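You operate a simulated robot arm through the tools that you are given. There is no shell and no other tool. Be economical: measure what you need, move in short steps, check, and stop when the job is done.

You run a simulated two-armed robot. Do the job below in one go: nothing can be reset, and whatever is moved stays where it is left.

## Task
Wipe up the spill on the top of the feed bench with the green towel and put it back.

Only the result counts: the job must be done as asked and must still hold three seconds after the hand-in. Knocking over, shifting, dropping, spilling or breaking anything else fails it. Flat cloth is picked up by pressing the open fingertips on it (5 to 10 N) and closing them slowly along it; thin cloth reads only 2 to 8 mm in the jaws.

## Robot
Two 7-joint arms with two-finger parallel grippers on one trunk, on a base that drives. Base frame: it is fixed to the floor where the robot stands at the start and does not move with it; the origin is under the middle of the robot, x ahead of it, y to its left, z up; the surface under the hand at the start is at about z = 880. Units: mm, degrees, N and s.
The left shoulder is at the start at [60, 143, 936], the right one opposite. With the tool pointing down near the work surface each hand reaches from about 300 to 720 mm from the robot's upright axis, wherever it stands, measured 20 degrees to its own side. Payload 1.57 kg a hand.
Tool frame (each hand has its own): the origin (TCP) lies between the finger pads and is the grasp point; the fingertips stand 30 mm ahead of it; z points along the fingers, y is the line along which they close. The gripper opens to 110 mm. The fingers are 24 mm wide and 12 mm thick; the gripper's body (48 by 112 mm) begins 78 mm behind the TCP.
Orientation is that of the tool frame in the base frame, as [roll, pitch, yaw] about the fixed x, y, z axes, in that order (R = Rz(yaw) Ry(pitch) Rx(roll)). With the fingers straight down and closing along the base's y, the tool's x points along the base's -x, its y along +y and its z along -z.

## Interface
- The arms move only by the tool servo_tool. It takes "left_increments", "right_increments" or both (then of equal length, played together; a hand with none holds still); each is a list of rows, each a list of 6 numbers: the shift along the tool's x, y, z in mm, then the turn, a rotation vector about the tool's x, y, z in degrees. In form: [[tx, ty, tz, wx, wy, wz], ...]. A call has 1 to 12 rows; each row is the pose to reach, as a shift and turn from the pose commanded when the call began, along the tool's axes at that moment. "left_grip" and "right_grip" are, for a hand that has rows, the closure, from 0 (fully open) to 1 (shut), set as the call begins (left out, the last holds). A row lasts 0.2 s, in which the tool goes at most 50 mm and 8.6 degrees; a call with a longer step from one row to the next is refused whole, and so is a gripper value outside its range. A pose out of reach is approached as far as the arm can. The call stops where the force on the tool passes 40 N (or 10 N more than at its start, if that is more) or the arm is blocked; 0.2 s more then pass. The fingers move at their own pace (about 45 mm/s each) and stop on an object; they squeeze with about 27 N. The grip force told is the motor's: it shows also when the fingers shut on nothing. Time passes only in rows, and 0.2 s behind the last, so rows that repeat a pose let the fingers close. The reply holds the time, the measured pose of the TCP, the force on the tool along the base axes, the opening and the grip force, in the units named above and with some noise, with the torque about the TCP (base axes, N m) and any sound that the robot's microphone picked up.
- Cameras (640 x 400 px; columns grow to the right, rows downward): "scene" is now at [44, 2.3, 1548]; the picture's right is [0.03, -1.00, 0.00], its down [-0.79, -0.03, -0.62] and it looks along [0.61, 0.02, -0.79] (base axes); focal length 276 px, centre (320, 200). "left" rides on the left gripper at [70, -16, -141] in its tool frame; the picture's right is [0.23, 0.97, 0.00], its down [-0.86, 0.20, -0.48] and it looks along [-0.47, 0.11, 0.88] (tool axes); focal length 222 px, centre (320, 200). "right" rides on the right gripper at [70, 16, -141] in its tool frame; the picture's right is [-0.23, 0.97, 0.00], its down [-0.86, -0.20, -0.48] and it looks along [-0.47, -0.11, 0.88] (tool axes); focal length 222 px, centre (320, 200). There is no depth. A picture from a camera that has moved, and an enlarged one, comes with that camera's place and axes in the base frame and with its lens. The place of the scene camera against the robot may be out by one fixed shift of up to 12 mm in any direction.
- grab_frame(camera): a new picture of that camera. The clock stands still meanwhile.
- move_column(by): slides the trunk up (or, below 0, down) by that many mm; the arms and the scene camera ride with it, the base frame stays. It gives what a move gives, with no picture.
- steer(legs): drives the robot by 1 to 6 legs, each [ahead, left, turn to the left] in mm, mm and degrees, along the robot's own axes; the way and the turn of a leg run together, so that a leg with both is an arc; at most 1500 mm and 180 degrees a leg. The arms and the cameras ride along, it lands a little off, and it stops where it bumps. It gives what a move gives.
- turn_head(pan, tilt): turns the head with the scene camera to pan (to the left, within 86 degrees either way) and tilt (down, from -29 to 69), counted from straight ahead of the robot. It gives what a move gives.
- zoom(camera, box): a new picture of the part [left, top, right, bottom] of that camera's present view, enlarged. The clock stands still meanwhile.
- job_done(): hands the job in; it is judged then, once.

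Work in short steps. Places have to be worked out from the pictures, the camera data and where the tool is seen: move nearer, look again, correct. Check each grasp and each placing, and mend what went wrong. You have 120 turns and 92 pictures in all, those below and enlarged ones among them. Open the grippers and draw the arms clear of the work before you hand the job in, unless the task says otherwise; then end with one line.

The tools are called after "Call:" by a JSON object that holds its "name" and its "arguments". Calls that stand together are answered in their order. servo_tool: Moves the arms, as the interface text tells. Its arguments: {"type":"object","properties":{"left_increments":{"type":"array","items":{"type":"array","items":{"type":"number"}}},"left_grip":{"type":"number"},"right_increments":{"type":"array","items":{"type":"array","items":{"type":"number"}}},"right_grip":{"type":"number"}},"required":[]} The other tools are called the same way: move_column (by) slides the trunk up or down; steer (legs) drives the base; turn_head (pan, tilt) turns the head that bears the scene camera; grab_frame (camera) takes a picture; zoom (camera, box) takes an enlarged picture of a part of a camera's view; job_done () hands the job in.

At the start:

```text
time: 0.0
left_ee_pos: [370.3, 275.9, 1129.2]
left_ee_rot: [-179.9, 0.0, 179.9]
left_ft_force: [-0.6, 0.6, 0.7]
left_wrist_torque: [0.03, 0.0, 0.0]
left_grip_width: 110.0
left_finger_force: 0.1
right_ee_pos: [384.7, -69.4, 1079.7]
right_ee_rot: [-180.0, 0.0, 180.0]
right_ft_force: [-1.2, 0.0, 0.1]
right_wrist_torque: [0.0, -0.02, 0.04]
right_grip_width: 110.1
right_finger_force: 0.0
trunk travel left (down, up): [-534.0, 56.0]
robot x, y, heading: [-0.6, -3.2, -0.0]
head pan, tilt: [1.9, 52.0]
```

scene: 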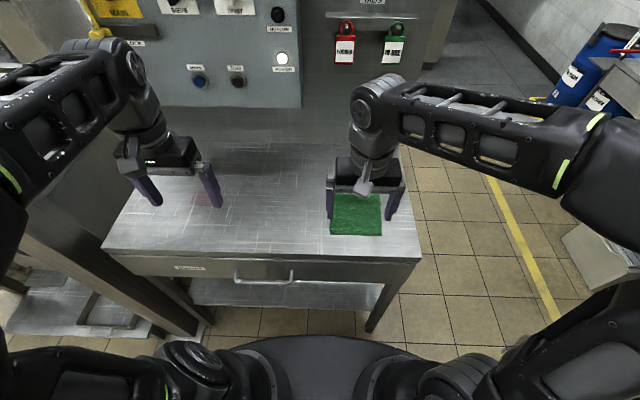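
right: 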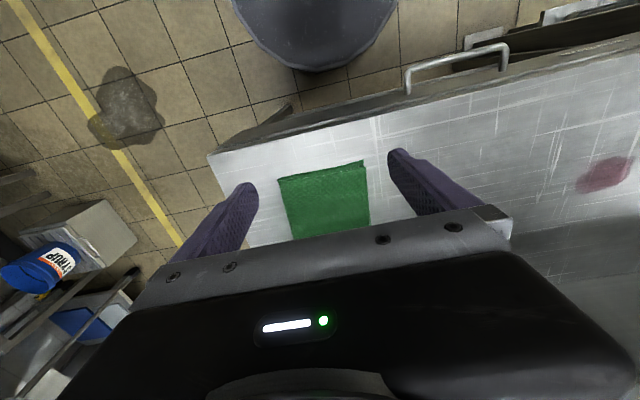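
left: 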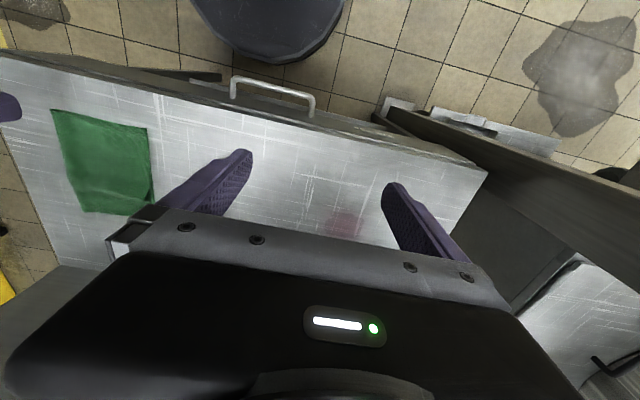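

The towel is at about (510, -88) and a pinkish spill is near (555, 368), on the bench at z≈880. I'll enlarge both to see their shape and edges.

Call:
{"name": "zoom", "arguments": {"camera": "right", "box": [200, 120, 440, 270]}}

Call:
{"name": "zoom", "arguments": {"camera": "left", "box": [220, 120, 460, 270]}}

Call:
{"name": "zoom", "arguments": {"camera": "scene", "box": [80, 100, 440, 325]}}

```text
2.67 times, centred on (320, 195) of right
camera zoom: at [314.7, -52.1, 1221.3], right [0.23, 0.97, 0.0], down [0.86, -0.2, 0.48], along [0.47, -0.11, -0.88], focal length 592 px, centre (320, 213)
```

zoom: 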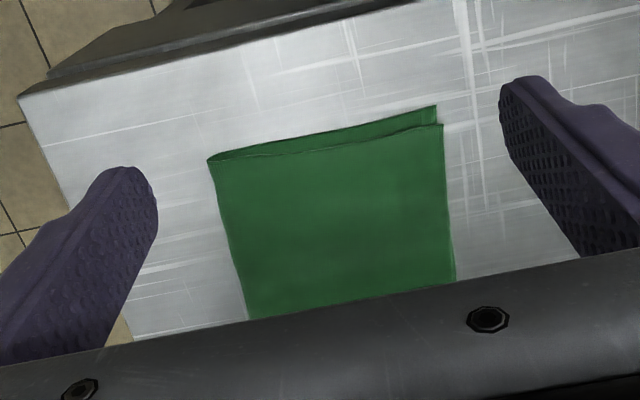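

```text
2.67 times, centred on (340, 195) of left
camera zoom: at [300.5, 258.6, 1271.9], right [-0.23, 0.97, 0.0], down [0.86, 0.2, 0.48], along [0.47, 0.11, -0.88], focal length 592 px, centre (267, 213)
```

zoom: 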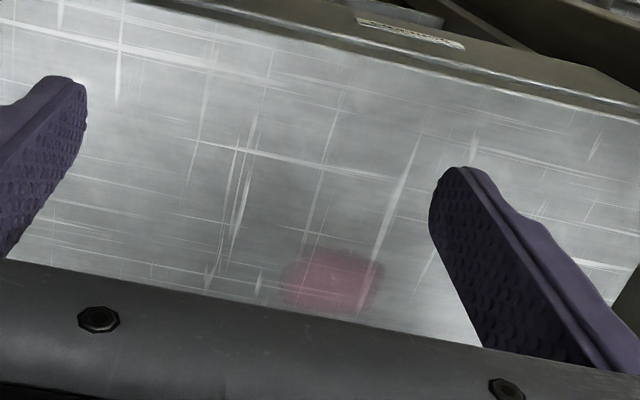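

```text
1.78 times, centred on (260, 212) of scene
camera zoom: at [44.0, 2.3, 1548.0], right [0.03, -1.0, 0.0], down [-0.79, -0.03, -0.62], along [0.61, 0.02, -0.79], focal length 490 px, centre (427, 178)
```

zoom: 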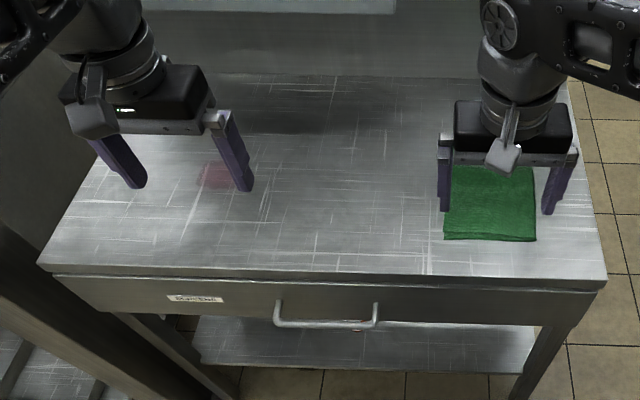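

Only the bench top counts and it is otherwise clear. The left arm can reach both the towel and the spill, so I'll move the right arm off to the right and raise it.

Call:
{"name": "servo_tool", "arguments": {"right_increments": [[0, 0, -40, 0, 0, 0], [0, -40, -60, 0, 0, 0], [10, -85, -60, 0, 0, 0], [20, -130, -60, 0, 0, 0], [30, -175, -60, 0, 0, 0], [40, -220, -60, 0, 0, 0], [40, -260, -60, 0, 0, 0], [40, -280, -60, 0, 0, 0]]}}

```text
time: 1.8
left_ee_pos: [370.8, 274.6, 1129.5]
left_ee_rot: [-179.9, -0.1, 179.9]
left_ft_force: [0.6, -0.2, 0.5]
left_wrist_torque: [-0.02, -0.01, -0.04]
left_grip_width: 110.1
left_finger_force: 0.0
right_ee_pos: [346.7, -349.6, 1133.1]
right_ee_rot: [-180.0, 0.0, 180.0]
right_ft_force: [0.8, 0.2, -0.2]
right_wrist_torque: [0.03, 0.03, 0.01]
right_grip_width: 109.9
right_finger_force: 0.0
right hand out of reach, approached as far as the arm can: row 2, 3, 4, 5, 6, 7, 8
trunk travel left (down, up): [-534.0, 56.0]
robot x, y, heading: [2.0, -0.4, -0.1]
head pan, tilt: [1.9, 52.0]
```

The right hand is clear. I'll bring the left hand above the towel at about (505, -88, 1010), with its jaws part closed.

Call:
{"name": "servo_tool", "arguments": {"left_increments": [[-15, -40, 10, 0, 0, 0], [-30, -80, 20, 0, 0, 0], [-45, -120, 30, 0, 0, 0], [-60, -160, 40, 0, 0, 0], [-75, -200, 60, 0, 0, 0], [-90, -240, 70, 0, 0, 0], [-105, -280, 80, 0, 0, 0], [-120, -320, 90, 0, 0, 0], [-135, -355, 100, 0, 0, 0], [-135, -363, 110, 0, 0, 0]], "left_grip": 0.5}}

Call:
{"name": "grab_frame", "arguments": {"camera": "scene"}}

Call:
{"name": "grab_frame", "arguments": {"camera": "left"}}

```text
time: 4.0
left_ee_pos: [504.2, -87.7, 1018.3]
left_ee_rot: [179.9, 0.0, -180.0]
left_ft_force: [0.5, 0.7, -0.2]
left_wrist_torque: [0.03, 0.01, -0.01]
left_grip_width: 54.8
left_finger_force: 0.0
right_ee_pos: [345.2, -348.5, 1133.4]
right_ee_rot: [-179.9, 0.0, 179.9]
right_ft_force: [-0.2, 0.5, 0.4]
right_wrist_torque: [0.01, 0.04, -0.03]
right_grip_width: 109.7
right_finger_force: 0.1
trunk travel left (down, up): [-534.0, 56.0]
robot x, y, heading: [-1.7, 2.0, 0.3]
head pan, tilt: [1.9, 52.0]
```

```text
85 pictures are left
camera scene: at [43.9, 2.5, 1548.0], right [0.03, -1.0, 0.0], down [-0.79, -0.03, -0.62], along [0.61, 0.02, -0.79], focal length 276 px, centre (320, 200)
```

scene: 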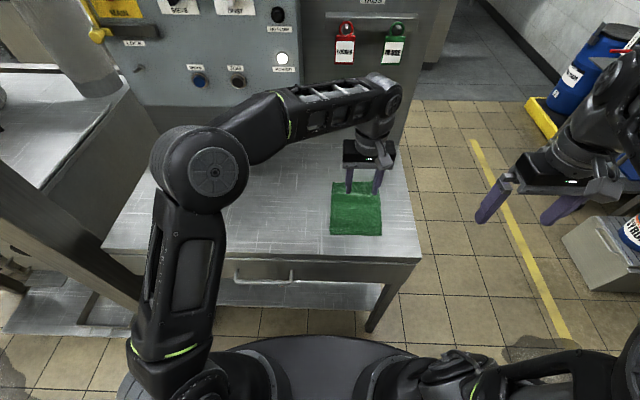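

```text
84 pictures are left
camera left: at [435.1, -105.0, 1161.8], right [-0.23, 0.97, 0.0], down [0.85, 0.2, 0.48], along [0.47, 0.11, -0.88], focal length 222 px, centre (320, 200)
```

left: 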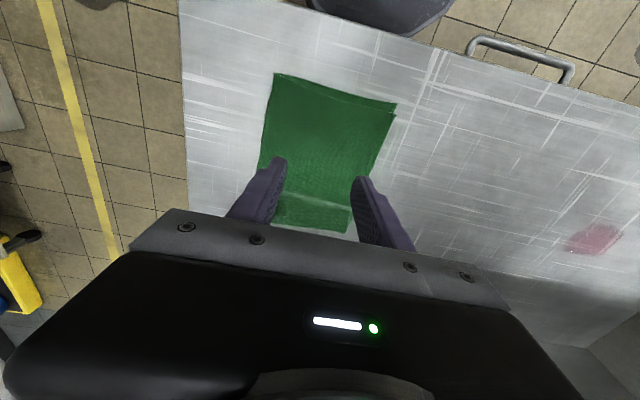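

With the nearer view the towel spans x 440–635 and y -155 to -15, with its centre at about (537, -85). The spill centre is at about (551, 370). I'll move over the towel's centre and descend to just above it.

Call:
{"name": "servo_tool", "arguments": {"left_increments": [[-31, 2, 0, 0, 0, 0], [-31, 2, 40, 0, 0, 0], [-31, 2, 75, 0, 0, 0], [-31, 2, 90, 0, 0, 0], [-31, 2, 97, 0, 0, 0], [-31, 2, 100, 0, 0, 0], [-31, 2, 100, 0, 0, 0]]}}

Call:
{"name": "grab_frame", "arguments": {"camera": "left"}}

```text
time: 5.6
left_ee_pos: [535.7, -86.2, 918.8]
left_ee_rot: [-180.0, 0.0, -180.0]
left_ft_force: [-0.5, -0.2, -0.2]
left_wrist_torque: [-0.02, -0.02, 0.01]
left_grip_width: 55.4
left_finger_force: 0.0
right_ee_pos: [346.6, -348.5, 1133.3]
right_ee_rot: [179.9, 0.0, 180.0]
right_ft_force: [0.1, 0.7, -0.5]
right_wrist_torque: [-0.02, -0.01, -0.01]
right_grip_width: 110.0
right_finger_force: 0.0
trunk travel left (down, up): [-534.0, 56.0]
robot x, y, heading: [1.9, 0.3, -0.3]
head pan, tilt: [1.9, 52.0]
```

```text
83 pictures are left
camera left: at [465.6, -102.3, 1061.6], right [-0.23, 0.97, 0.0], down [0.86, 0.2, 0.48], along [0.47, 0.11, -0.88], focal length 222 px, centre (320, 200)
```

left: 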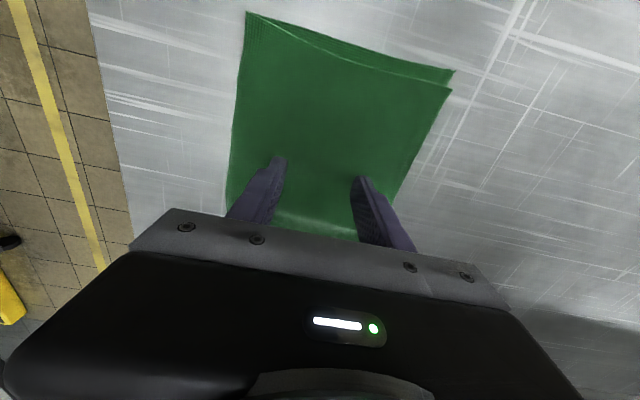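

The fingers are centred over the towel, with the tips about 9 mm above the bench. I'll lower in small steps until I feel contact.

Call:
{"name": "servo_tool", "arguments": {"left_increments": [[0, 0, 3, 0, 0, 0], [0, 0, 5, 0, 0, 0], [0, 0, 6, 0, 0, 0], [0, 0, 6, 0, 0, 0]]}}

```text
time: 6.6
left_ee_pos: [535.6, -85.2, 913.1]
left_ee_rot: [-179.9, 0.0, 180.0]
left_ft_force: [-0.3, -0.2, -0.5]
left_wrist_torque: [-0.03, -0.01, -0.02]
left_grip_width: 55.0
left_finger_force: 0.1
right_ee_pos: [346.2, -348.2, 1134.0]
right_ee_rot: [-179.9, 0.0, -179.9]
right_ft_force: [-0.1, -0.3, 0.0]
right_wrist_torque: [0.01, 0.0, 0.01]
right_grip_width: 109.9
right_finger_force: 0.0
trunk travel left (down, up): [-534.0, 56.0]
robot x, y, heading: [-4.1, 0.2, -0.0]
head pan, tilt: [1.9, 52.0]
```

No contact at 913 yet, so I'll continue a little lower.

Call:
{"name": "servo_tool", "arguments": {"left_increments": [[0, 0, 2, 0, 0, 0], [0, 0, 3, 0, 0, 0], [0, 0, 4, 0, 0, 0], [0, 0, 4, 0, 0, 0]]}}

```text
time: 7.6
left_ee_pos: [536.1, -85.7, 912.8]
left_ee_rot: [-179.9, 0.4, 180.0]
left_ft_force: [-0.4, 2.2, 24.7]
left_wrist_torque: [0.34, 0.03, -0.03]
left_grip_width: 55.4
left_finger_force: 0.1
right_ee_pos: [344.1, -349.2, 1135.6]
right_ee_rot: [179.9, 0.2, -180.0]
right_ft_force: [0.7, -0.5, 0.3]
right_wrist_torque: [0.0, -0.01, -0.02]
right_grip_width: 110.1
right_finger_force: 0.1
trunk travel left (down, up): [-534.0, 56.0]
robot x, y, heading: [-1.9, -3.9, 0.1]
head pan, tilt: [1.9, 52.0]
```

Contact is at about 912.8 and the force is 25 N, which is too much. I'll ease up 2.5 mm to about 8 N and close in small steps.

Call:
{"name": "servo_tool", "arguments": {"left_increments": [[0, 0, -2.6, 0, 0, 0], [0, 0, -2.6, 0, 0, 0]]}}

Call:
{"name": "servo_tool", "arguments": {"left_increments": [[0, 0, 0, 0, 0, 0], [0, 0, 0, 0, 0, 0]], "left_grip": 0.62}}

Call:
{"name": "servo_tool", "arguments": {"left_increments": [[0, 0, 0, 0, 0, 0], [0, 0, 0, 0, 0, 0]], "left_grip": 0.74}}

Call:
{"name": "grab_frame", "arguments": {"camera": "left"}}

```text
time: 8.2
left_ee_pos: [534.8, -85.1, 912.1]
left_ee_rot: [180.0, -0.1, -180.0]
left_ft_force: [2.5, 0.6, 13.2]
left_wrist_torque: [-0.02, -0.08, 0.0]
left_grip_width: 54.9
left_finger_force: 0.1
right_ee_pos: [346.1, -348.7, 1134.1]
right_ee_rot: [180.0, 0.0, -180.0]
right_ft_force: [-0.5, 0.7, 0.4]
right_wrist_torque: [0.02, -0.01, 0.0]
right_grip_width: 110.2
right_finger_force: 0.0
trunk travel left (down, up): [-534.0, 56.0]
robot x, y, heading: [2.2, -0.5, -0.1]
head pan, tilt: [1.9, 52.0]
```

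```text
time: 8.8
left_ee_pos: [535.3, -84.7, 911.9]
left_ee_rot: [-180.0, 0.0, -180.0]
left_ft_force: [-1.2, -0.7, 10.8]
left_wrist_torque: [-0.04, 0.0, 0.01]
left_grip_width: 41.4
left_finger_force: 0.1
right_ee_pos: [345.5, -349.5, 1135.1]
right_ee_rot: [-179.9, 0.0, 180.0]
right_ft_force: [0.2, -0.1, 0.3]
right_wrist_torque: [-0.01, -0.03, 0.01]
right_grip_width: 110.0
right_finger_force: 0.0
trunk travel left (down, up): [-534.0, 56.0]
robot x, y, heading: [1.5, -2.5, -0.0]
head pan, tilt: [1.9, 52.0]
```

```text
time: 9.4
left_ee_pos: [534.9, -84.8, 912.4]
left_ee_rot: [-179.9, 0.0, 180.0]
left_ft_force: [-1.5, -0.5, 7.0]
left_wrist_torque: [0.0, 0.01, 0.0]
left_grip_width: 28.0
left_finger_force: 0.1
right_ee_pos: [346.1, -348.7, 1133.3]
right_ee_rot: [180.0, 0.0, -180.0]
right_ft_force: [0.5, -0.7, -0.5]
right_wrist_torque: [0.03, -0.01, 0.0]
right_grip_width: 110.2
right_finger_force: 0.1
trunk travel left (down, up): [-534.0, 56.0]
robot x, y, heading: [0.3, 0.4, -0.1]
head pan, tilt: [1.9, 52.0]
```

```text
82 pictures are left
camera left: at [465.6, -101.9, 1054.7], right [-0.23, 0.97, 0.0], down [0.86, 0.2, 0.48], along [0.47, 0.11, -0.88], focal length 222 px, centre (320, 200)
```

left: 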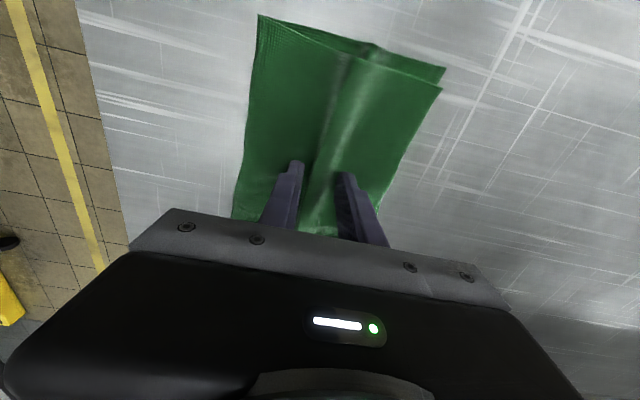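

The cloth is ridging up between the fingers and the force is 7 N, so I'll keep closing.

Call:
{"name": "servo_tool", "arguments": {"left_increments": [[0, 0, 0, 0, 0, 0], [0, 0, 0, 0, 0, 0]], "left_grip": 0.86}}

Call:
{"name": "servo_tool", "arguments": {"left_increments": [[0, 0, 0, 0, 0, 0], [0, 0, 0, 0, 0, 0], [0, 0, 0, 0, 0, 0], [0, 0, 0, 0, 0, 0]], "left_grip": 1.0}}

Call:
{"name": "grab_frame", "arguments": {"camera": "left"}}

```text
time: 10.0
left_ee_pos: [535.4, -84.4, 912.4]
left_ee_rot: [180.0, -0.1, 180.0]
left_ft_force: [-0.3, 0.4, 6.1]
left_wrist_torque: [0.0, -0.01, 0.04]
left_grip_width: 15.0
left_finger_force: 0.0
right_ee_pos: [344.3, -348.9, 1134.6]
right_ee_rot: [-180.0, 0.1, 179.9]
right_ft_force: [-0.6, -0.6, 0.6]
right_wrist_torque: [0.01, 0.01, 0.01]
right_grip_width: 109.8
right_finger_force: 0.1
trunk travel left (down, up): [-534.0, 56.0]
robot x, y, heading: [3.0, 1.4, -0.1]
head pan, tilt: [1.9, 52.0]
```

```text
time: 11.0
left_ee_pos: [535.0, -85.4, 911.6]
left_ee_rot: [-179.9, 0.0, 180.0]
left_ft_force: [0.3, 0.7, 5.3]
left_wrist_torque: [0.04, 0.0, -0.01]
left_grip_width: 6.9
left_finger_force: 26.4
right_ee_pos: [345.5, -348.4, 1133.8]
right_ee_rot: [180.0, 0.0, -180.0]
right_ft_force: [0.0, 0.3, 1.1]
right_wrist_torque: [0.02, 0.01, -0.01]
right_grip_width: 110.2
right_finger_force: 0.1
trunk travel left (down, up): [-534.0, 56.0]
robot x, y, heading: [2.5, 0.9, -0.0]
head pan, tilt: [1.9, 52.0]
```

```text
81 pictures are left
camera left: at [465.9, -101.9, 1054.8], right [-0.23, 0.97, 0.0], down [0.85, 0.2, 0.48], along [0.47, 0.11, -0.88], focal length 222 px, centre (320, 200)
```

left: 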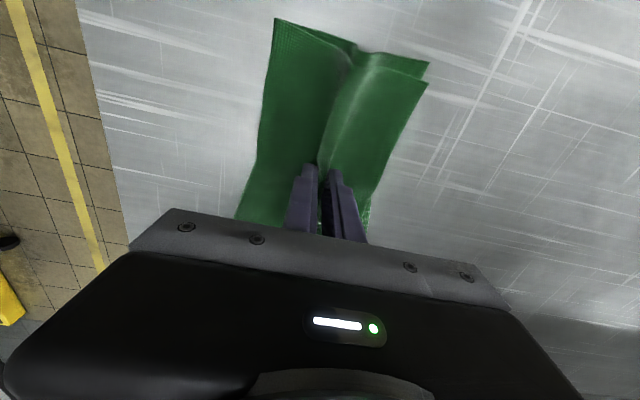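

The jaws read 6.9 mm at 26 N and both layers are ridged, so the grip looks good. I'll lift slightly and carry the towel low along the bench towards the spill.

Call:
{"name": "servo_tool", "arguments": {"left_increments": [[0, 0, -10, 0, 0, 0], [0, 0, -20, 0, 0, 0], [-2, 30, -20, 0, 0, 0], [-4, 70, -20, 0, 0, 0], [-6, 110, -20, 0, 0, 0], [-8, 150, -20, 0, 0, 0], [-10, 190, -20, 0, 0, 0], [-12, 230, -20, 0, 0, 0], [-14, 270, -20, 0, 0, 0], [-16, 310, -20, 0, 0, 0], [-16, 350, -20, 0, 0, 0], [-16, 360, -20, 0, 0, 0]]}}

Call:
{"name": "grab_frame", "arguments": {"camera": "left"}}

Call:
{"name": "grab_frame", "arguments": {"camera": "scene"}}

```text
time: 13.6
left_ee_pos: [552.9, 273.8, 930.2]
left_ee_rot: [-180.0, 0.0, 180.0]
left_ft_force: [-0.7, -1.2, 0.3]
left_wrist_torque: [-0.03, 0.02, -0.02]
left_grip_width: 6.8
left_finger_force: 26.5
right_ee_pos: [345.4, -349.3, 1133.8]
right_ee_rot: [180.0, 0.0, -180.0]
right_ft_force: [-0.1, 1.1, 0.5]
right_wrist_torque: [-0.01, 0.02, -0.01]
right_grip_width: 109.9
right_finger_force: 0.0
trunk travel left (down, up): [-534.0, 56.0]
robot x, y, heading: [-2.3, 2.5, 0.1]
head pan, tilt: [1.9, 52.0]
```

```text
80 pictures are left
camera left: at [482.8, 257.1, 1073.7], right [-0.23, 0.97, 0.0], down [0.86, 0.2, 0.48], along [0.47, 0.11, -0.88], focal length 222 px, centre (320, 200)
```

left: 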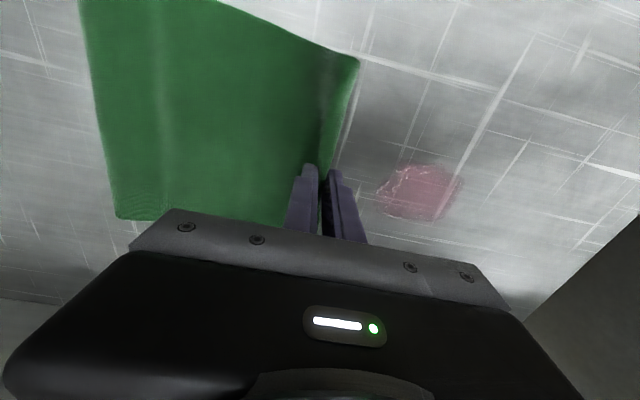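

```text
79 pictures are left
camera scene: at [44.1, 2.2, 1548.0], right [0.03, -1.0, 0.0], down [-0.79, -0.03, -0.62], along [0.61, 0.02, -0.79], focal length 276 px, centre (320, 200)
```

scene: 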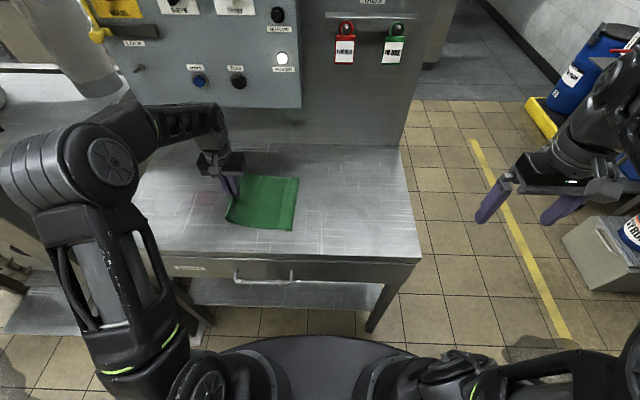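

The towel trails behind the fingers and still lies on the bench. The spill is at about (555, 374) with a radius of about 38 mm. I'll lower to light contact just before it.

Call:
{"name": "servo_tool", "arguments": {"left_increments": [[0, 15, 5, 0, 0, 0], [0, 25, 12, 0, 0, 0], [0, 30, 15, 0, 0, 0], [0, 35, 17, 0, 0, 0], [0, 40, 18, 0, 0, 0]]}}

```text
time: 14.8
left_ee_pos: [553.1, 314.3, 912.8]
left_ee_rot: [-180.0, 0.0, 179.9]
left_ft_force: [0.2, -0.9, 0.5]
left_wrist_torque: [0.0, 0.01, -0.01]
left_grip_width: 6.6
left_finger_force: 26.2
right_ee_pos: [345.5, -349.2, 1133.2]
right_ee_rot: [179.9, 0.0, -179.9]
right_ft_force: [-0.3, 0.7, 0.3]
right_wrist_torque: [0.0, 0.04, -0.01]
right_grip_width: 110.0
right_finger_force: 0.0
trunk travel left (down, up): [-534.0, 56.0]
robot x, y, heading: [2.0, -2.0, -0.0]
head pan, tilt: [1.9, 52.0]
```

No contact yet at 912.8. I'll press about 2.5 mm further while sweeping slowly across the spill.

Call:
{"name": "servo_tool", "arguments": {"left_increments": [[0, 6, 1.5, 0, 0, 0], [0, 14, 2.5, 0, 0, 0], [0, 24, 2.5, 0, 0, 0], [0, 34, 2.5, 0, 0, 0], [0, 44, 2.5, 0, 0, 0], [0, 54, 2.5, 0, 0, 0], [0, 64, 2.5, 0, 0, 0], [0, 74, 2.5, 0, 0, 0], [0, 84, 2.5, 0, 0, 0], [0, 96, 2.5, 0, 0, 0], [0, 108, 2.5, 0, 0, 0], [0, 120, 2.5, 0, 0, 0]]}}

Call:
{"name": "grab_frame", "arguments": {"camera": "left"}}

```text
time: 17.4
left_ee_pos: [552.5, 433.4, 911.4]
left_ee_rot: [179.8, 0.0, -179.9]
left_ft_force: [0.0, -3.4, 5.9]
left_wrist_torque: [-0.14, -0.02, 0.01]
left_grip_width: 6.7
left_finger_force: 26.7
right_ee_pos: [345.3, -349.6, 1132.9]
right_ee_rot: [-179.9, 0.0, -179.9]
right_ft_force: [-0.4, -0.5, 0.2]
right_wrist_torque: [0.0, -0.03, -0.03]
right_grip_width: 109.9
right_finger_force: 0.0
trunk travel left (down, up): [-534.0, 56.0]
robot x, y, heading: [-1.2, -2.7, 0.1]
head pan, tilt: [1.9, 52.0]
```

```text
78 pictures are left
camera left: at [482.3, 416.7, 1054.5], right [-0.23, 0.97, 0.0], down [0.85, 0.2, 0.48], along [0.47, 0.11, -0.88], focal length 222 px, centre (320, 200)
```

left: 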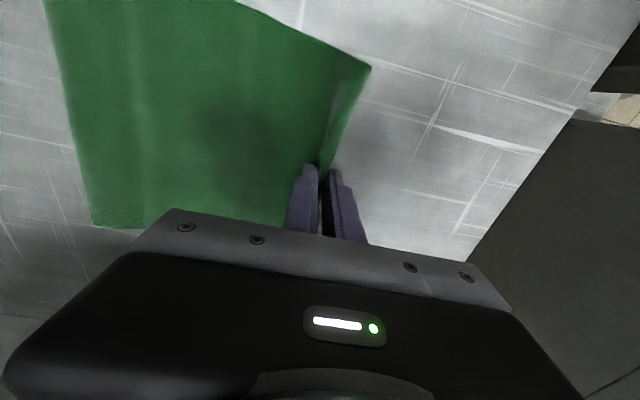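

The force was a steady 6 N and there is an even dark patch on the cloth. I'll lift a little and move back to see what is left of the spill.

Call:
{"name": "servo_tool", "arguments": {"left_increments": [[0, 0, -25, 0, 0, 0], [0, -20, -45, 0, 0, 0], [0, -60, -60, 0, 0, 0], [0, -100, -60, 0, 0, 0], [0, -140, -60, 0, 0, 0], [0, -165, -55, 0, 0, 0]]}}

Call:
{"name": "grab_frame", "arguments": {"camera": "left"}}

Call:
{"name": "grab_frame", "arguments": {"camera": "scene"}}

```text
time: 18.8
left_ee_pos: [551.9, 269.5, 966.4]
left_ee_rot: [179.9, 0.0, 180.0]
left_ft_force: [0.3, -0.3, -0.3]
left_wrist_torque: [-0.01, -0.03, 0.01]
left_grip_width: 7.0
left_finger_force: 26.3
right_ee_pos: [346.8, -348.7, 1134.1]
right_ee_rot: [-180.0, 0.0, 180.0]
right_ft_force: [-0.5, 0.2, -0.5]
right_wrist_torque: [-0.02, 0.03, -0.02]
right_grip_width: 110.0
right_finger_force: 0.1
trunk travel left (down, up): [-534.0, 56.0]
robot x, y, heading: [0.7, -1.7, 0.1]
head pan, tilt: [1.9, 52.0]
```

```text
77 pictures are left
camera left: at [482.6, 252.4, 1108.8], right [-0.23, 0.97, 0.0], down [0.86, 0.2, 0.48], along [0.47, 0.11, -0.88], focal length 222 px, centre (320, 200)
```

left: 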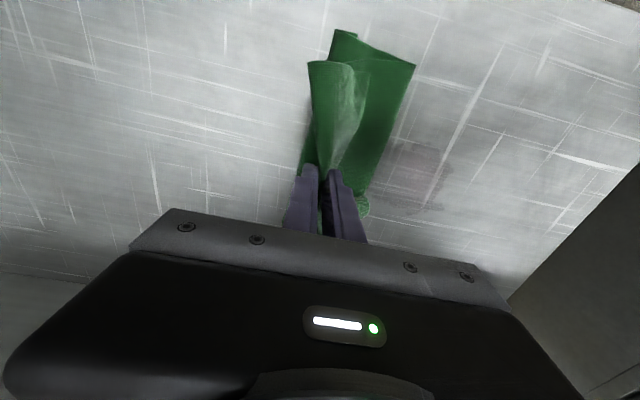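

```text
76 pictures are left
camera scene: at [44.3, 2.1, 1548.0], right [0.03, -1.0, 0.0], down [-0.79, -0.03, -0.62], along [0.61, 0.02, -0.79], focal length 276 px, centre (320, 200)
```

scene: 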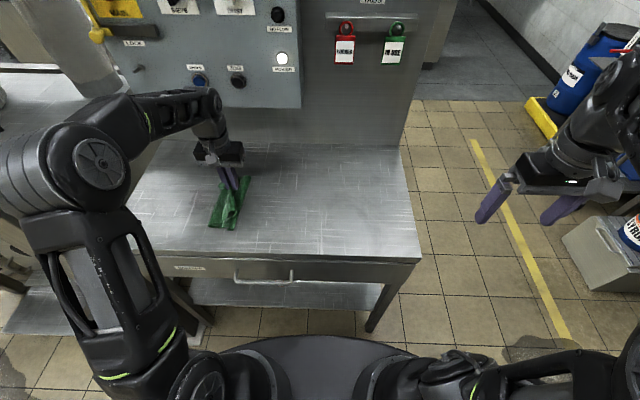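

The stain has faded a lot but looks partly there. I'll zoom in on it.

Call:
{"name": "zoom", "arguments": {"camera": "left", "box": [320, 100, 520, 225]}}

```text
3.20 times, centred on (420, 162) of left
camera zoom: at [482.6, 252.4, 1108.8], right [-0.23, 0.97, 0.0], down [0.86, 0.2, 0.48], along [0.47, 0.11, -0.88], focal length 711 px, centre (0, 320)
```

zoom: 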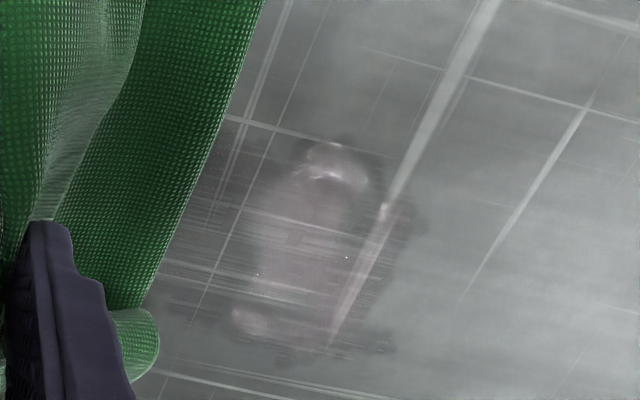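

The middle is wiped, with faint remains near (522, 372) and (585, 372). I'll make a second pass at x≈524, starting by lowering before the spill.

Call:
{"name": "servo_tool", "arguments": {"left_increments": [[27, 0, 10, 0, 0, 0], [27, 0, 35, 0, 0, 0], [27, 10, 47, 0, 0, 0], [27, 20, 54, 0, 0, 0], [27, 35, 56, 0, 0, 0], [27, 50, 56, 0, 0, 0], [27, 65, 56, 0, 0, 0], [27, 82, 56, 0, 0, 0], [27, 100, 56, 0, 0, 0], [27, 118, 56, 0, 0, 0], [27, 136, 56, 0, 0, 0], [27, 160, 56, 0, 0, 0]]}}

Call:
{"name": "grab_frame", "arguments": {"camera": "left"}}

```text
time: 21.4
left_ee_pos: [522.2, 427.7, 913.1]
left_ee_rot: [179.7, 0.2, -180.0]
left_ft_force: [0.5, -7.9, 34.8]
left_wrist_torque: [-0.57, -0.05, 0.01]
left_grip_width: 7.4
left_finger_force: 26.3
right_ee_pos: [343.2, -351.7, 1134.2]
right_ee_rot: [179.9, 0.1, -179.9]
right_ft_force: [-0.2, -0.4, 0.9]
right_wrist_torque: [-0.01, -0.02, 0.0]
right_grip_width: 110.1
right_finger_force: 0.1
trunk travel left (down, up): [-534.0, 56.0]
robot x, y, heading: [-1.4, 2.3, -0.1]
head pan, tilt: [1.9, 52.0]
```

```text
74 pictures are left
camera left: at [453.2, 410.6, 1056.0], right [-0.23, 0.97, 0.0], down [0.85, 0.2, 0.48], along [0.47, 0.11, -0.88], focal length 222 px, centre (320, 200)
```

left: 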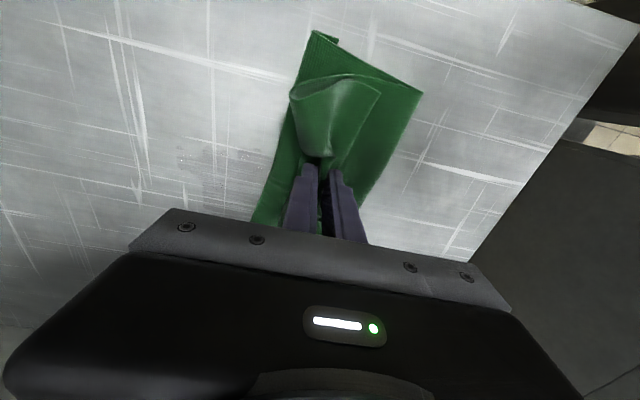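

The pass went through, but thicker cloth under the tips raised the force to 35 N. I'll lift 15 mm, shift to x≈583 and return with lighter contact.

Call:
{"name": "servo_tool", "arguments": {"left_increments": [[0, 0, -15, 0, 0, 0], [-40, 0, -15, 0, 0, 0], [-60, 0, -12, 0, 0, 0], [-60, 0, -5, 0, 0, 0], [-60, -10, -2, 0, 0, 0], [-60, -25, -2, 0, 0, 0], [-60, -40, -2, 0, 0, 0], [-60, -55, -2, 0, 0, 0], [-60, -70, -2, 0, 0, 0], [-60, -85, -2, 0, 0, 0], [-60, -100, -2, 0, 0, 0], [-60, -115, -2, 0, 0, 0]]}}

Call:
{"name": "grab_frame", "arguments": {"camera": "left"}}

```text
time: 24.0
left_ee_pos: [584.4, 314.2, 913.6]
left_ee_rot: [179.8, 0.1, 180.0]
left_ft_force: [0.2, 5.6, 23.3]
left_wrist_torque: [0.02, -0.03, 0.01]
left_grip_width: 6.5
left_finger_force: 26.4
right_ee_pos: [343.2, -349.2, 1134.3]
right_ee_rot: [180.0, 0.1, -179.9]
right_ft_force: [-1.0, -0.1, 0.6]
right_wrist_torque: [0.02, 0.04, -0.03]
right_grip_width: 110.0
right_finger_force: 0.0
trunk travel left (down, up): [-534.0, 56.0]
robot x, y, heading: [3.4, 1.5, -0.1]
head pan, tilt: [1.9, 52.0]
```

```text
73 pictures are left
camera left: at [514.6, 296.9, 1056.1], right [-0.23, 0.97, 0.0], down [0.85, 0.2, 0.48], along [0.47, 0.11, -0.88], focal length 222 px, centre (320, 200)
```

left: 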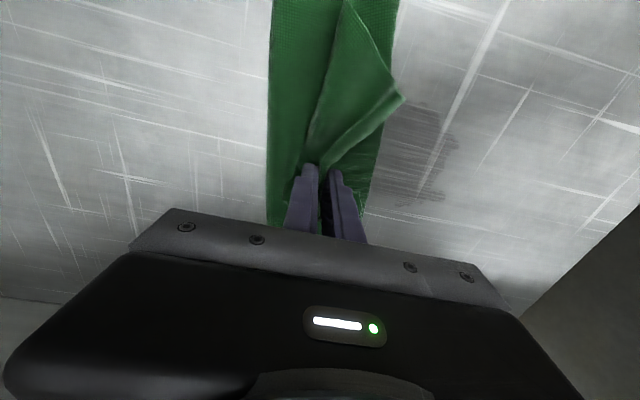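

Only a grey, smeared-looking patch is left. I'll raise the hand, move back and zoom in to check.

Call:
{"name": "servo_tool", "arguments": {"left_increments": [[0, 0, -20, 0, 0, 0], [10, -20, -40, 0, 0, 0], [30, -40, -50, 0, 0, 0]]}}

Call:
{"name": "zoom", "arguments": {"camera": "left", "box": [320, 80, 560, 230]}}

```text
time: 24.8
left_ee_pos: [554.6, 273.5, 963.8]
left_ee_rot: [180.0, 0.0, 179.9]
left_ft_force: [0.0, -0.7, -0.3]
left_wrist_torque: [0.02, 0.0, 0.01]
left_grip_width: 6.7
left_finger_force: 26.8
right_ee_pos: [346.0, -348.8, 1134.2]
right_ee_rot: [179.9, 0.1, 179.9]
right_ft_force: [-0.4, 0.4, -0.1]
right_wrist_torque: [0.01, -0.01, -0.03]
right_grip_width: 109.9
right_finger_force: 0.0
trunk travel left (down, up): [-534.0, 56.0]
robot x, y, heading: [1.0, -1.1, 0.0]
head pan, tilt: [1.9, 52.0]
```

```text
2.67 times, centred on (440, 155) of left
camera zoom: at [485.3, 256.6, 1106.1], right [-0.23, 0.97, 0.0], down [0.86, 0.2, 0.48], along [0.47, 0.11, -0.88], focal length 592 px, centre (0, 320)
```

zoom: 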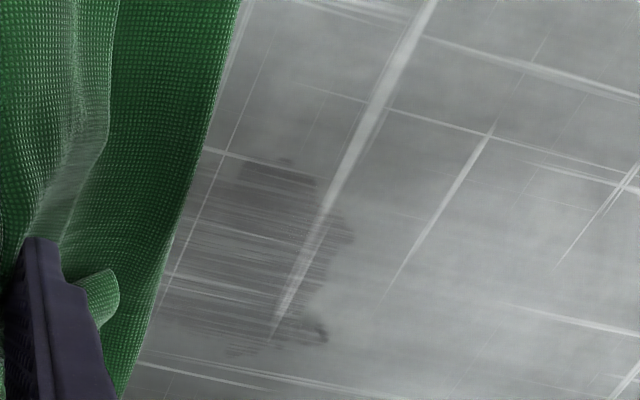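

The colour is gone, but a darker film is left over x 515–600 and y 340–425. I'll do a full zigzag over that area at moderate pressure.

Call:
{"name": "servo_tool", "arguments": {"left_increments": [[35, 0, 20, 0, 0, 0], [37, 30, 45, 0, 0, 0], [37, 45, 51, 0, 0, 0], [37, 65, 52, 0, 0, 0], [37, 90, 52, 0, 0, 0], [37, 115, 52, 0, 0, 0], [37, 140, 52, 0, 0, 0], [37, 160, 52, 0, 0, 0], [20, 165, 52, 0, 0, 0], [20, 140, 52, 0, 0, 0], [20, 110, 52, 0, 0, 0], [20, 80, 52, 0, 0, 0]]}}

Call:
{"name": "servo_tool", "arguments": {"left_increments": [[0, -15, 0, 0, 0, 0], [-18, -15, 0, 0, 0, 0], [-18, 10, 0, 0, 0, 0], [-18, 35, 0, 0, 0, 0], [-18, 60, 0, 0, 0, 0], [-18, 85, 0, 0, 0, 0], [-38, 87, 0, 0, 0, 0], [-38, 60, 0, 0, 0, 0], [-38, 35, 0, 0, 0, 0], [-38, 10, 0, 0, 0, 0], [-38, -20, 0, 0, 0, 0], [-56, -20, 0, 0, 0, 0]]}}

Call:
{"name": "servo_tool", "arguments": {"left_increments": [[0, 25, 0, 0, 0, 0], [0, 50, 0, 0, 0, 0], [0, 75, 0, 0, 0, 0], [0, 105, 0, 0, 0, 0]]}}

Call:
{"name": "servo_tool", "arguments": {"left_increments": [[0, 0, -25, 0, 0, 0], [0, -20, -45, 0, 0, 0], [5, -60, -55, 0, 0, 0], [15, -100, -55, 0, 0, 0], [30, -140, -55, 0, 0, 0], [45, -180, -50, 0, 0, 0]]}}

Call:
{"name": "zoom", "arguments": {"camera": "left", "box": [320, 50, 600, 225]}}

```text
time: 27.4
left_ee_pos: [533.7, 354.4, 913.7]
left_ee_rot: [179.8, 0.3, 180.0]
left_ft_force: [0.3, 8.6, 33.9]
left_wrist_torque: [0.07, 0.14, -0.04]
left_grip_width: 6.2
left_finger_force: 26.3
right_ee_pos: [344.4, -350.4, 1134.4]
right_ee_rot: [179.9, 0.0, -180.0]
right_ft_force: [0.4, -0.2, 0.2]
right_wrist_torque: [0.02, 0.04, 0.02]
right_grip_width: 110.0
right_finger_force: 0.1
trunk travel left (down, up): [-534.0, 56.0]
robot x, y, heading: [3.2, -2.8, 0.0]
head pan, tilt: [1.9, 52.0]
```

```text
time: 30.0
left_ee_pos: [587.9, 330.9, 913.4]
left_ee_rot: [-180.0, 0.2, 180.0]
left_ft_force: [-7.8, 0.0, 35.1]
left_wrist_torque: [-0.22, 0.39, -0.04]
left_grip_width: 6.8
left_finger_force: 26.2
right_ee_pos: [342.8, -350.1, 1134.9]
right_ee_rot: [180.0, 0.2, 180.0]
right_ft_force: [-0.9, -0.5, -0.7]
right_wrist_torque: [0.01, -0.01, 0.02]
right_grip_width: 110.0
right_finger_force: 0.1
trunk travel left (down, up): [-534.0, 56.0]
robot x, y, heading: [-0.5, -0.5, -0.2]
head pan, tilt: [1.9, 52.0]
```

```text
time: 31.0
left_ee_pos: [590.3, 437.5, 913.0]
left_ee_rot: [179.9, 0.1, 180.0]
left_ft_force: [1.0, -6.3, 32.9]
left_wrist_torque: [-0.44, 0.07, 0.01]
left_grip_width: 7.1
left_finger_force: 26.5
right_ee_pos: [343.6, -351.6, 1134.4]
right_ee_rot: [179.9, 0.0, 179.9]
right_ft_force: [-0.1, -0.5, 0.8]
right_wrist_torque: [-0.03, -0.02, 0.02]
right_grip_width: 109.8
right_finger_force: 0.2
trunk travel left (down, up): [-534.0, 56.0]
robot x, y, heading: [0.4, 2.2, -0.0]
head pan, tilt: [1.9, 52.0]
```

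```text
time: 32.4
left_ee_pos: [545.2, 258.1, 961.8]
left_ee_rot: [179.9, 0.0, 180.0]
left_ft_force: [-0.8, 0.1, 0.4]
left_wrist_torque: [0.01, -0.02, -0.01]
left_grip_width: 6.7
left_finger_force: 26.3
right_ee_pos: [345.6, -350.3, 1133.2]
right_ee_rot: [-180.0, 0.0, -180.0]
right_ft_force: [0.5, 0.1, -0.2]
right_wrist_torque: [0.0, 0.02, -0.02]
right_grip_width: 110.1
right_finger_force: 0.0
trunk travel left (down, up): [-534.0, 56.0]
robot x, y, heading: [3.2, 0.9, -0.2]
head pan, tilt: [1.9, 52.0]
```

```text
2.29 times, centred on (460, 138) of left
camera zoom: at [476.0, 242.2, 1103.9], right [-0.23, 0.97, 0.0], down [0.86, 0.2, 0.48], along [0.47, 0.11, -0.88], focal length 508 px, centre (0, 343)
```

zoom: 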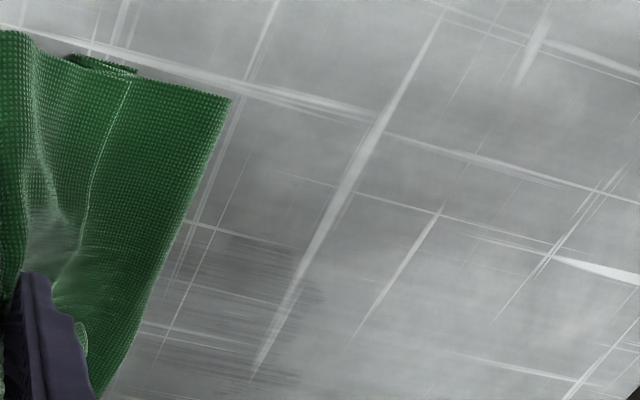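

The film is much fainter but a trace remains. I'll do another full set, this time with passes running along x.

Call:
{"name": "servo_tool", "arguments": {"left_increments": [[20, 40, 20, 0, 0, 0], [38, 75, 42, 0, 0, 0], [38, 85, 49, 0, 0, 0], [10, 85, 49, 0, 0, 0], [-20, 85, 49, 0, 0, 0], [-60, 85, 49, 0, 0, 0], [-60, 102, 49, 0, 0, 0], [-20, 102, 49, 0, 0, 0], [10, 102, 49, 0, 0, 0], [38, 102, 49, 0, 0, 0], [38, 119, 49, 0, 0, 0], [10, 119, 49, 0, 0, 0]]}}

Call:
{"name": "servo_tool", "arguments": {"left_increments": [[-35, 0, 0, 0, 0, 0], [-70, 0, 0, 0, 0, 0], [-70, 17, 0, 0, 0, 0], [-35, 17, 0, 0, 0, 0], [0, 17, 0, 0, 0, 0], [28, 17, 0, 0, 0, 0], [28, 34, 0, 0, 0, 0], [0, 34, 0, 0, 0, 0], [-35, 34, 0, 0, 0, 0], [-70, 34, 0, 0, 0, 0], [-70, 50, 0, 0, 0, 0], [-35, 50, 0, 0, 0, 0]]}}

Call:
{"name": "servo_tool", "arguments": {"left_increments": [[35, 0, 0, 0, 0, 0], [60, 0, 0, 0, 0, 0], [50, -15, -30, 0, 0, 0], [40, -50, -50, 0, 0, 0], [30, -90, -55, 0, 0, 0], [20, -130, -55, 0, 0, 0], [10, -170, -55, 0, 0, 0]]}}

Call:
{"name": "zoom", "arguments": {"camera": "left", "box": [320, 50, 600, 225]}}

```text
time: 35.0
left_ee_pos: [533.3, 380.1, 913.0]
left_ee_rot: [180.0, -0.1, -179.9]
left_ft_force: [-5.4, 1.8, 21.4]
left_wrist_torque: [-0.12, 0.15, -0.03]
left_grip_width: 6.9
left_finger_force: 26.8
right_ee_pos: [344.6, -349.9, 1133.5]
right_ee_rot: [179.9, 0.1, -180.0]
right_ft_force: [0.0, -0.6, 0.0]
right_wrist_torque: [0.0, -0.01, 0.01]
right_grip_width: 110.3
right_finger_force: 0.1
trunk travel left (down, up): [-534.0, 56.0]
robot x, y, heading: [0.2, 0.8, 0.2]
head pan, tilt: [1.9, 52.0]
```

```text
time: 37.6
left_ee_pos: [570.2, 429.1, 912.8]
left_ee_rot: [180.0, 0.1, -180.0]
left_ft_force: [0.9, 0.4, 16.2]
left_wrist_torque: [-0.11, -0.05, 0.02]
left_grip_width: 6.7
left_finger_force: 26.2
right_ee_pos: [345.0, -349.5, 1133.8]
right_ee_rot: [179.9, 0.2, -179.9]
right_ft_force: [0.8, 0.6, 0.4]
right_wrist_torque: [0.0, 0.01, -0.02]
right_grip_width: 109.9
right_finger_force: 0.0
trunk travel left (down, up): [-534.0, 56.0]
robot x, y, heading: [-3.0, -0.3, 0.1]
head pan, tilt: [1.9, 52.0]
```

```text
time: 39.2
left_ee_pos: [561.3, 258.0, 967.7]
left_ee_rot: [179.8, 0.1, 179.9]
left_ft_force: [-0.1, -0.7, 0.2]
left_wrist_torque: [0.01, 0.04, -0.03]
left_grip_width: 6.6
left_finger_force: 26.6
right_ee_pos: [347.3, -349.7, 1134.1]
right_ee_rot: [179.9, 0.0, -180.0]
right_ft_force: [-0.9, -0.1, 0.6]
right_wrist_torque: [0.03, -0.01, -0.01]
right_grip_width: 110.0
right_finger_force: 0.1
trunk travel left (down, up): [-534.0, 56.0]
robot x, y, heading: [1.0, -0.5, 0.2]
head pan, tilt: [1.9, 52.0]
```

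```text
2.29 times, centred on (460, 138) of left
camera zoom: at [491.8, 240.1, 1109.8], right [-0.23, 0.97, 0.0], down [0.86, 0.2, 0.48], along [0.47, 0.11, -0.88], focal length 508 px, centre (0, 343)
```

zoom: 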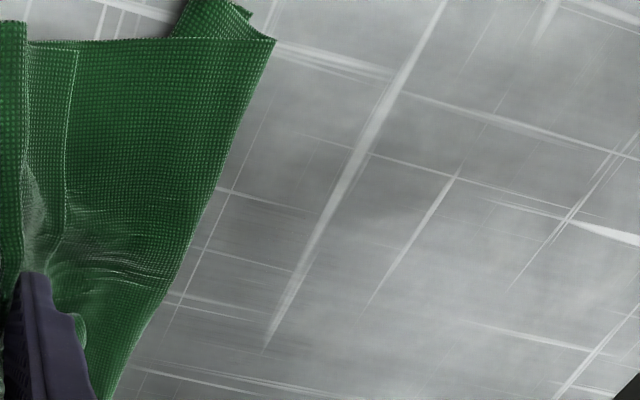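

The spill area looks clean now. I'll lift the towel free of the bench and carry it back over its original place.

Call:
{"name": "servo_tool", "arguments": {"left_increments": [[0, 0, -35, 0, 0, 0], [0, -10, -70, 0, 0, 0], [3, -50, -90, 0, 0, 0], [6, -90, -90, 0, 0, 0], [9, -130, -90, 0, 0, 0], [12, -170, -90, 0, 0, 0], [15, -210, -90, 0, 0, 0], [18, -250, -90, 0, 0, 0], [21, -290, -90, 0, 0, 0], [24, -325, -90, 0, 0, 0], [24, -343, -90, 0, 0, 0], [24, -343, -90, 0, 0, 0]]}}

Call:
{"name": "grab_frame", "arguments": {"camera": "scene"}}

Call:
{"name": "grab_frame", "arguments": {"camera": "left"}}

Call:
{"name": "zoom", "arguments": {"camera": "scene", "box": [120, 130, 280, 230]}}

Call:
{"name": "grab_frame", "arguments": {"camera": "right"}}

```text
time: 41.8
left_ee_pos: [536.4, -68.2, 1055.4]
left_ee_rot: [-179.9, 0.2, 180.0]
left_ft_force: [0.7, -0.3, 0.4]
left_wrist_torque: [0.01, 0.0, 0.0]
left_grip_width: 6.8
left_finger_force: 26.2
left hand out of reach, approached as far as the arm can: row 11, 12
right_ee_pos: [345.1, -351.2, 1133.9]
right_ee_rot: [-180.0, 0.0, 180.0]
right_ft_force: [-0.3, -0.2, -0.6]
right_wrist_torque: [0.01, -0.01, -0.01]
right_grip_width: 109.9
right_finger_force: 0.1
trunk travel left (down, up): [-534.0, 56.0]
robot x, y, heading: [0.5, 0.2, 0.2]
head pan, tilt: [1.9, 52.0]
```

```text
69 pictures are left
camera scene: at [43.7, 1.4, 1548.0], right [0.03, -1.0, 0.0], down [-0.79, -0.03, -0.62], along [0.62, 0.02, -0.79], focal length 276 px, centre (320, 200)
```

scene: 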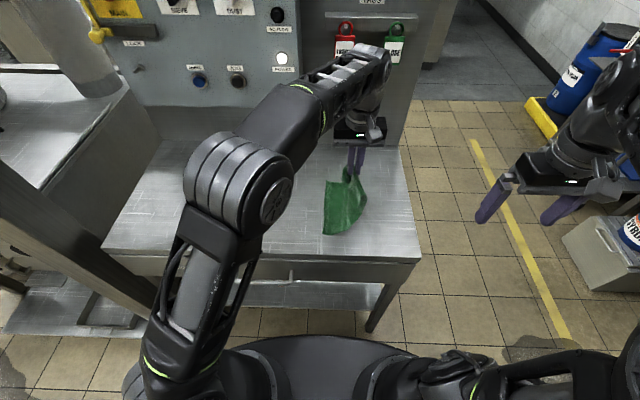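

```text
68 pictures are left
camera left: at [466.7, -84.1, 1199.0], right [-0.23, 0.97, 0.0], down [0.85, 0.2, 0.48], along [0.47, 0.11, -0.88], focal length 222 px, centre (320, 200)
```

left: 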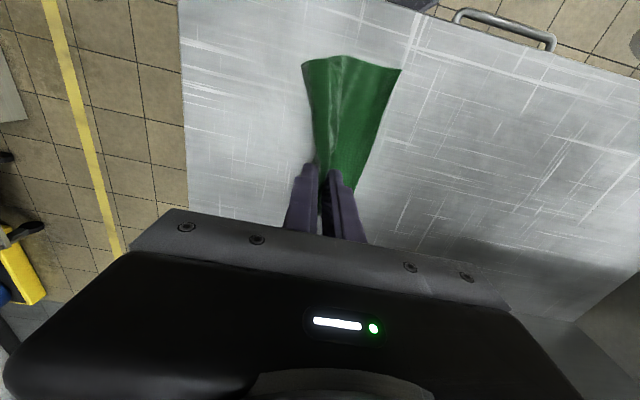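

```text
4.00 times, centred on (200, 180) of scene
camera zoom: at [43.7, 1.4, 1548.0], right [0.03, -1.0, 0.0], down [-0.79, -0.03, -0.62], along [0.62, 0.02, -0.79], focal length 1103 px, centre (800, 280)
```

zoom: 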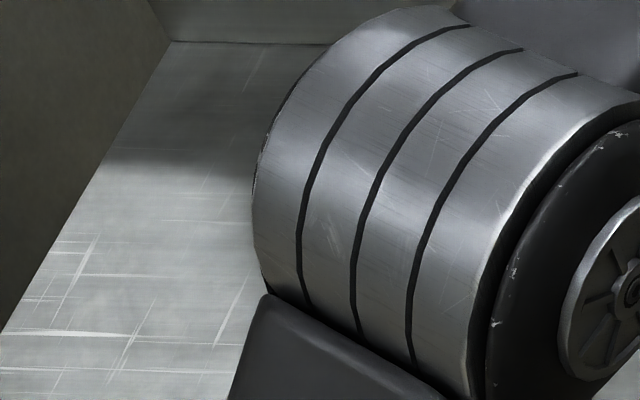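

```text
66 pictures are left
camera right: at [276.1, -332.7, 1275.2], right [0.23, 0.97, 0.0], down [0.85, -0.2, 0.48], along [0.47, -0.11, -0.88], focal length 222 px, centre (320, 200)
```

right: 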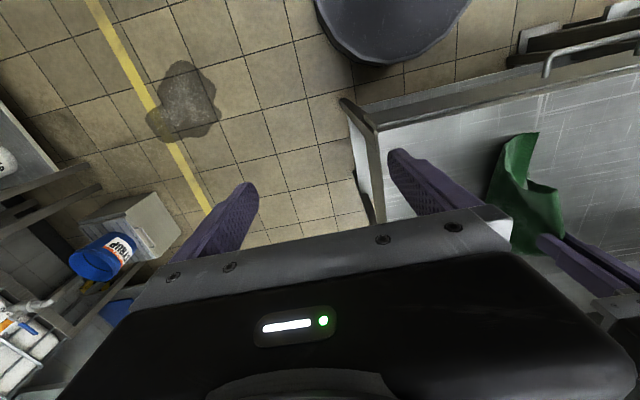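

The towel hangs pinched over its place. I'll lower it towards z≈925 and check the position.

Call:
{"name": "servo_tool", "arguments": {"left_increments": [[0, 0, 30, 0, 0, 0], [0, 0, 60, 0, 0, 0], [0, 0, 90, 0, 0, 0], [0, 0, 115, 0, 0, 0], [0, 0, 125, 0, 0, 0], [0, 0, 130, 0, 0, 0]]}}

Call:
{"name": "grab_frame", "arguments": {"camera": "left"}}

Call:
{"name": "zoom", "arguments": {"camera": "scene", "box": [240, 130, 440, 255]}}

```text
time: 43.2
left_ee_pos: [536.4, -66.1, 927.2]
left_ee_rot: [179.9, 0.1, 180.0]
left_ft_force: [0.3, 0.3, 0.4]
left_wrist_torque: [0.02, -0.04, 0.0]
left_grip_width: 6.8
left_finger_force: 26.1
right_ee_pos: [345.3, -349.5, 1133.6]
right_ee_rot: [-180.0, -0.1, 180.0]
right_ft_force: [0.1, 0.0, -0.2]
right_wrist_torque: [-0.01, -0.04, 0.02]
right_grip_width: 109.9
right_finger_force: 0.1
trunk travel left (down, up): [-534.0, 56.0]
robot x, y, heading: [-0.7, 2.0, -0.2]
head pan, tilt: [1.9, 52.0]
```

```text
65 pictures are left
camera left: at [467.2, -82.7, 1069.2], right [-0.23, 0.97, 0.0], down [0.85, 0.2, 0.48], along [0.47, 0.11, -0.88], focal length 222 px, centre (320, 200)
```

left: 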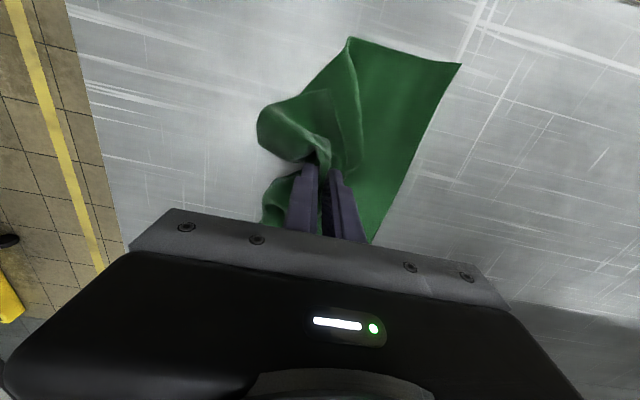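

```text
3.20 times, centred on (340, 192) of scene
camera zoom: at [44.1, 2.3, 1548.0], right [0.03, -1.0, 0.0], down [-0.79, -0.03, -0.62], along [0.61, 0.02, -0.79], focal length 882 px, centre (256, 224)
```

zoom: 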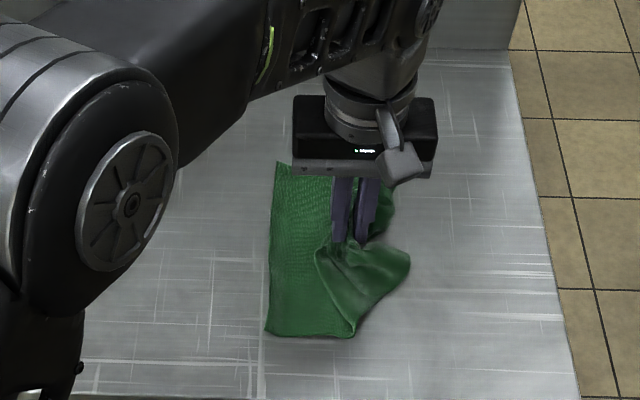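

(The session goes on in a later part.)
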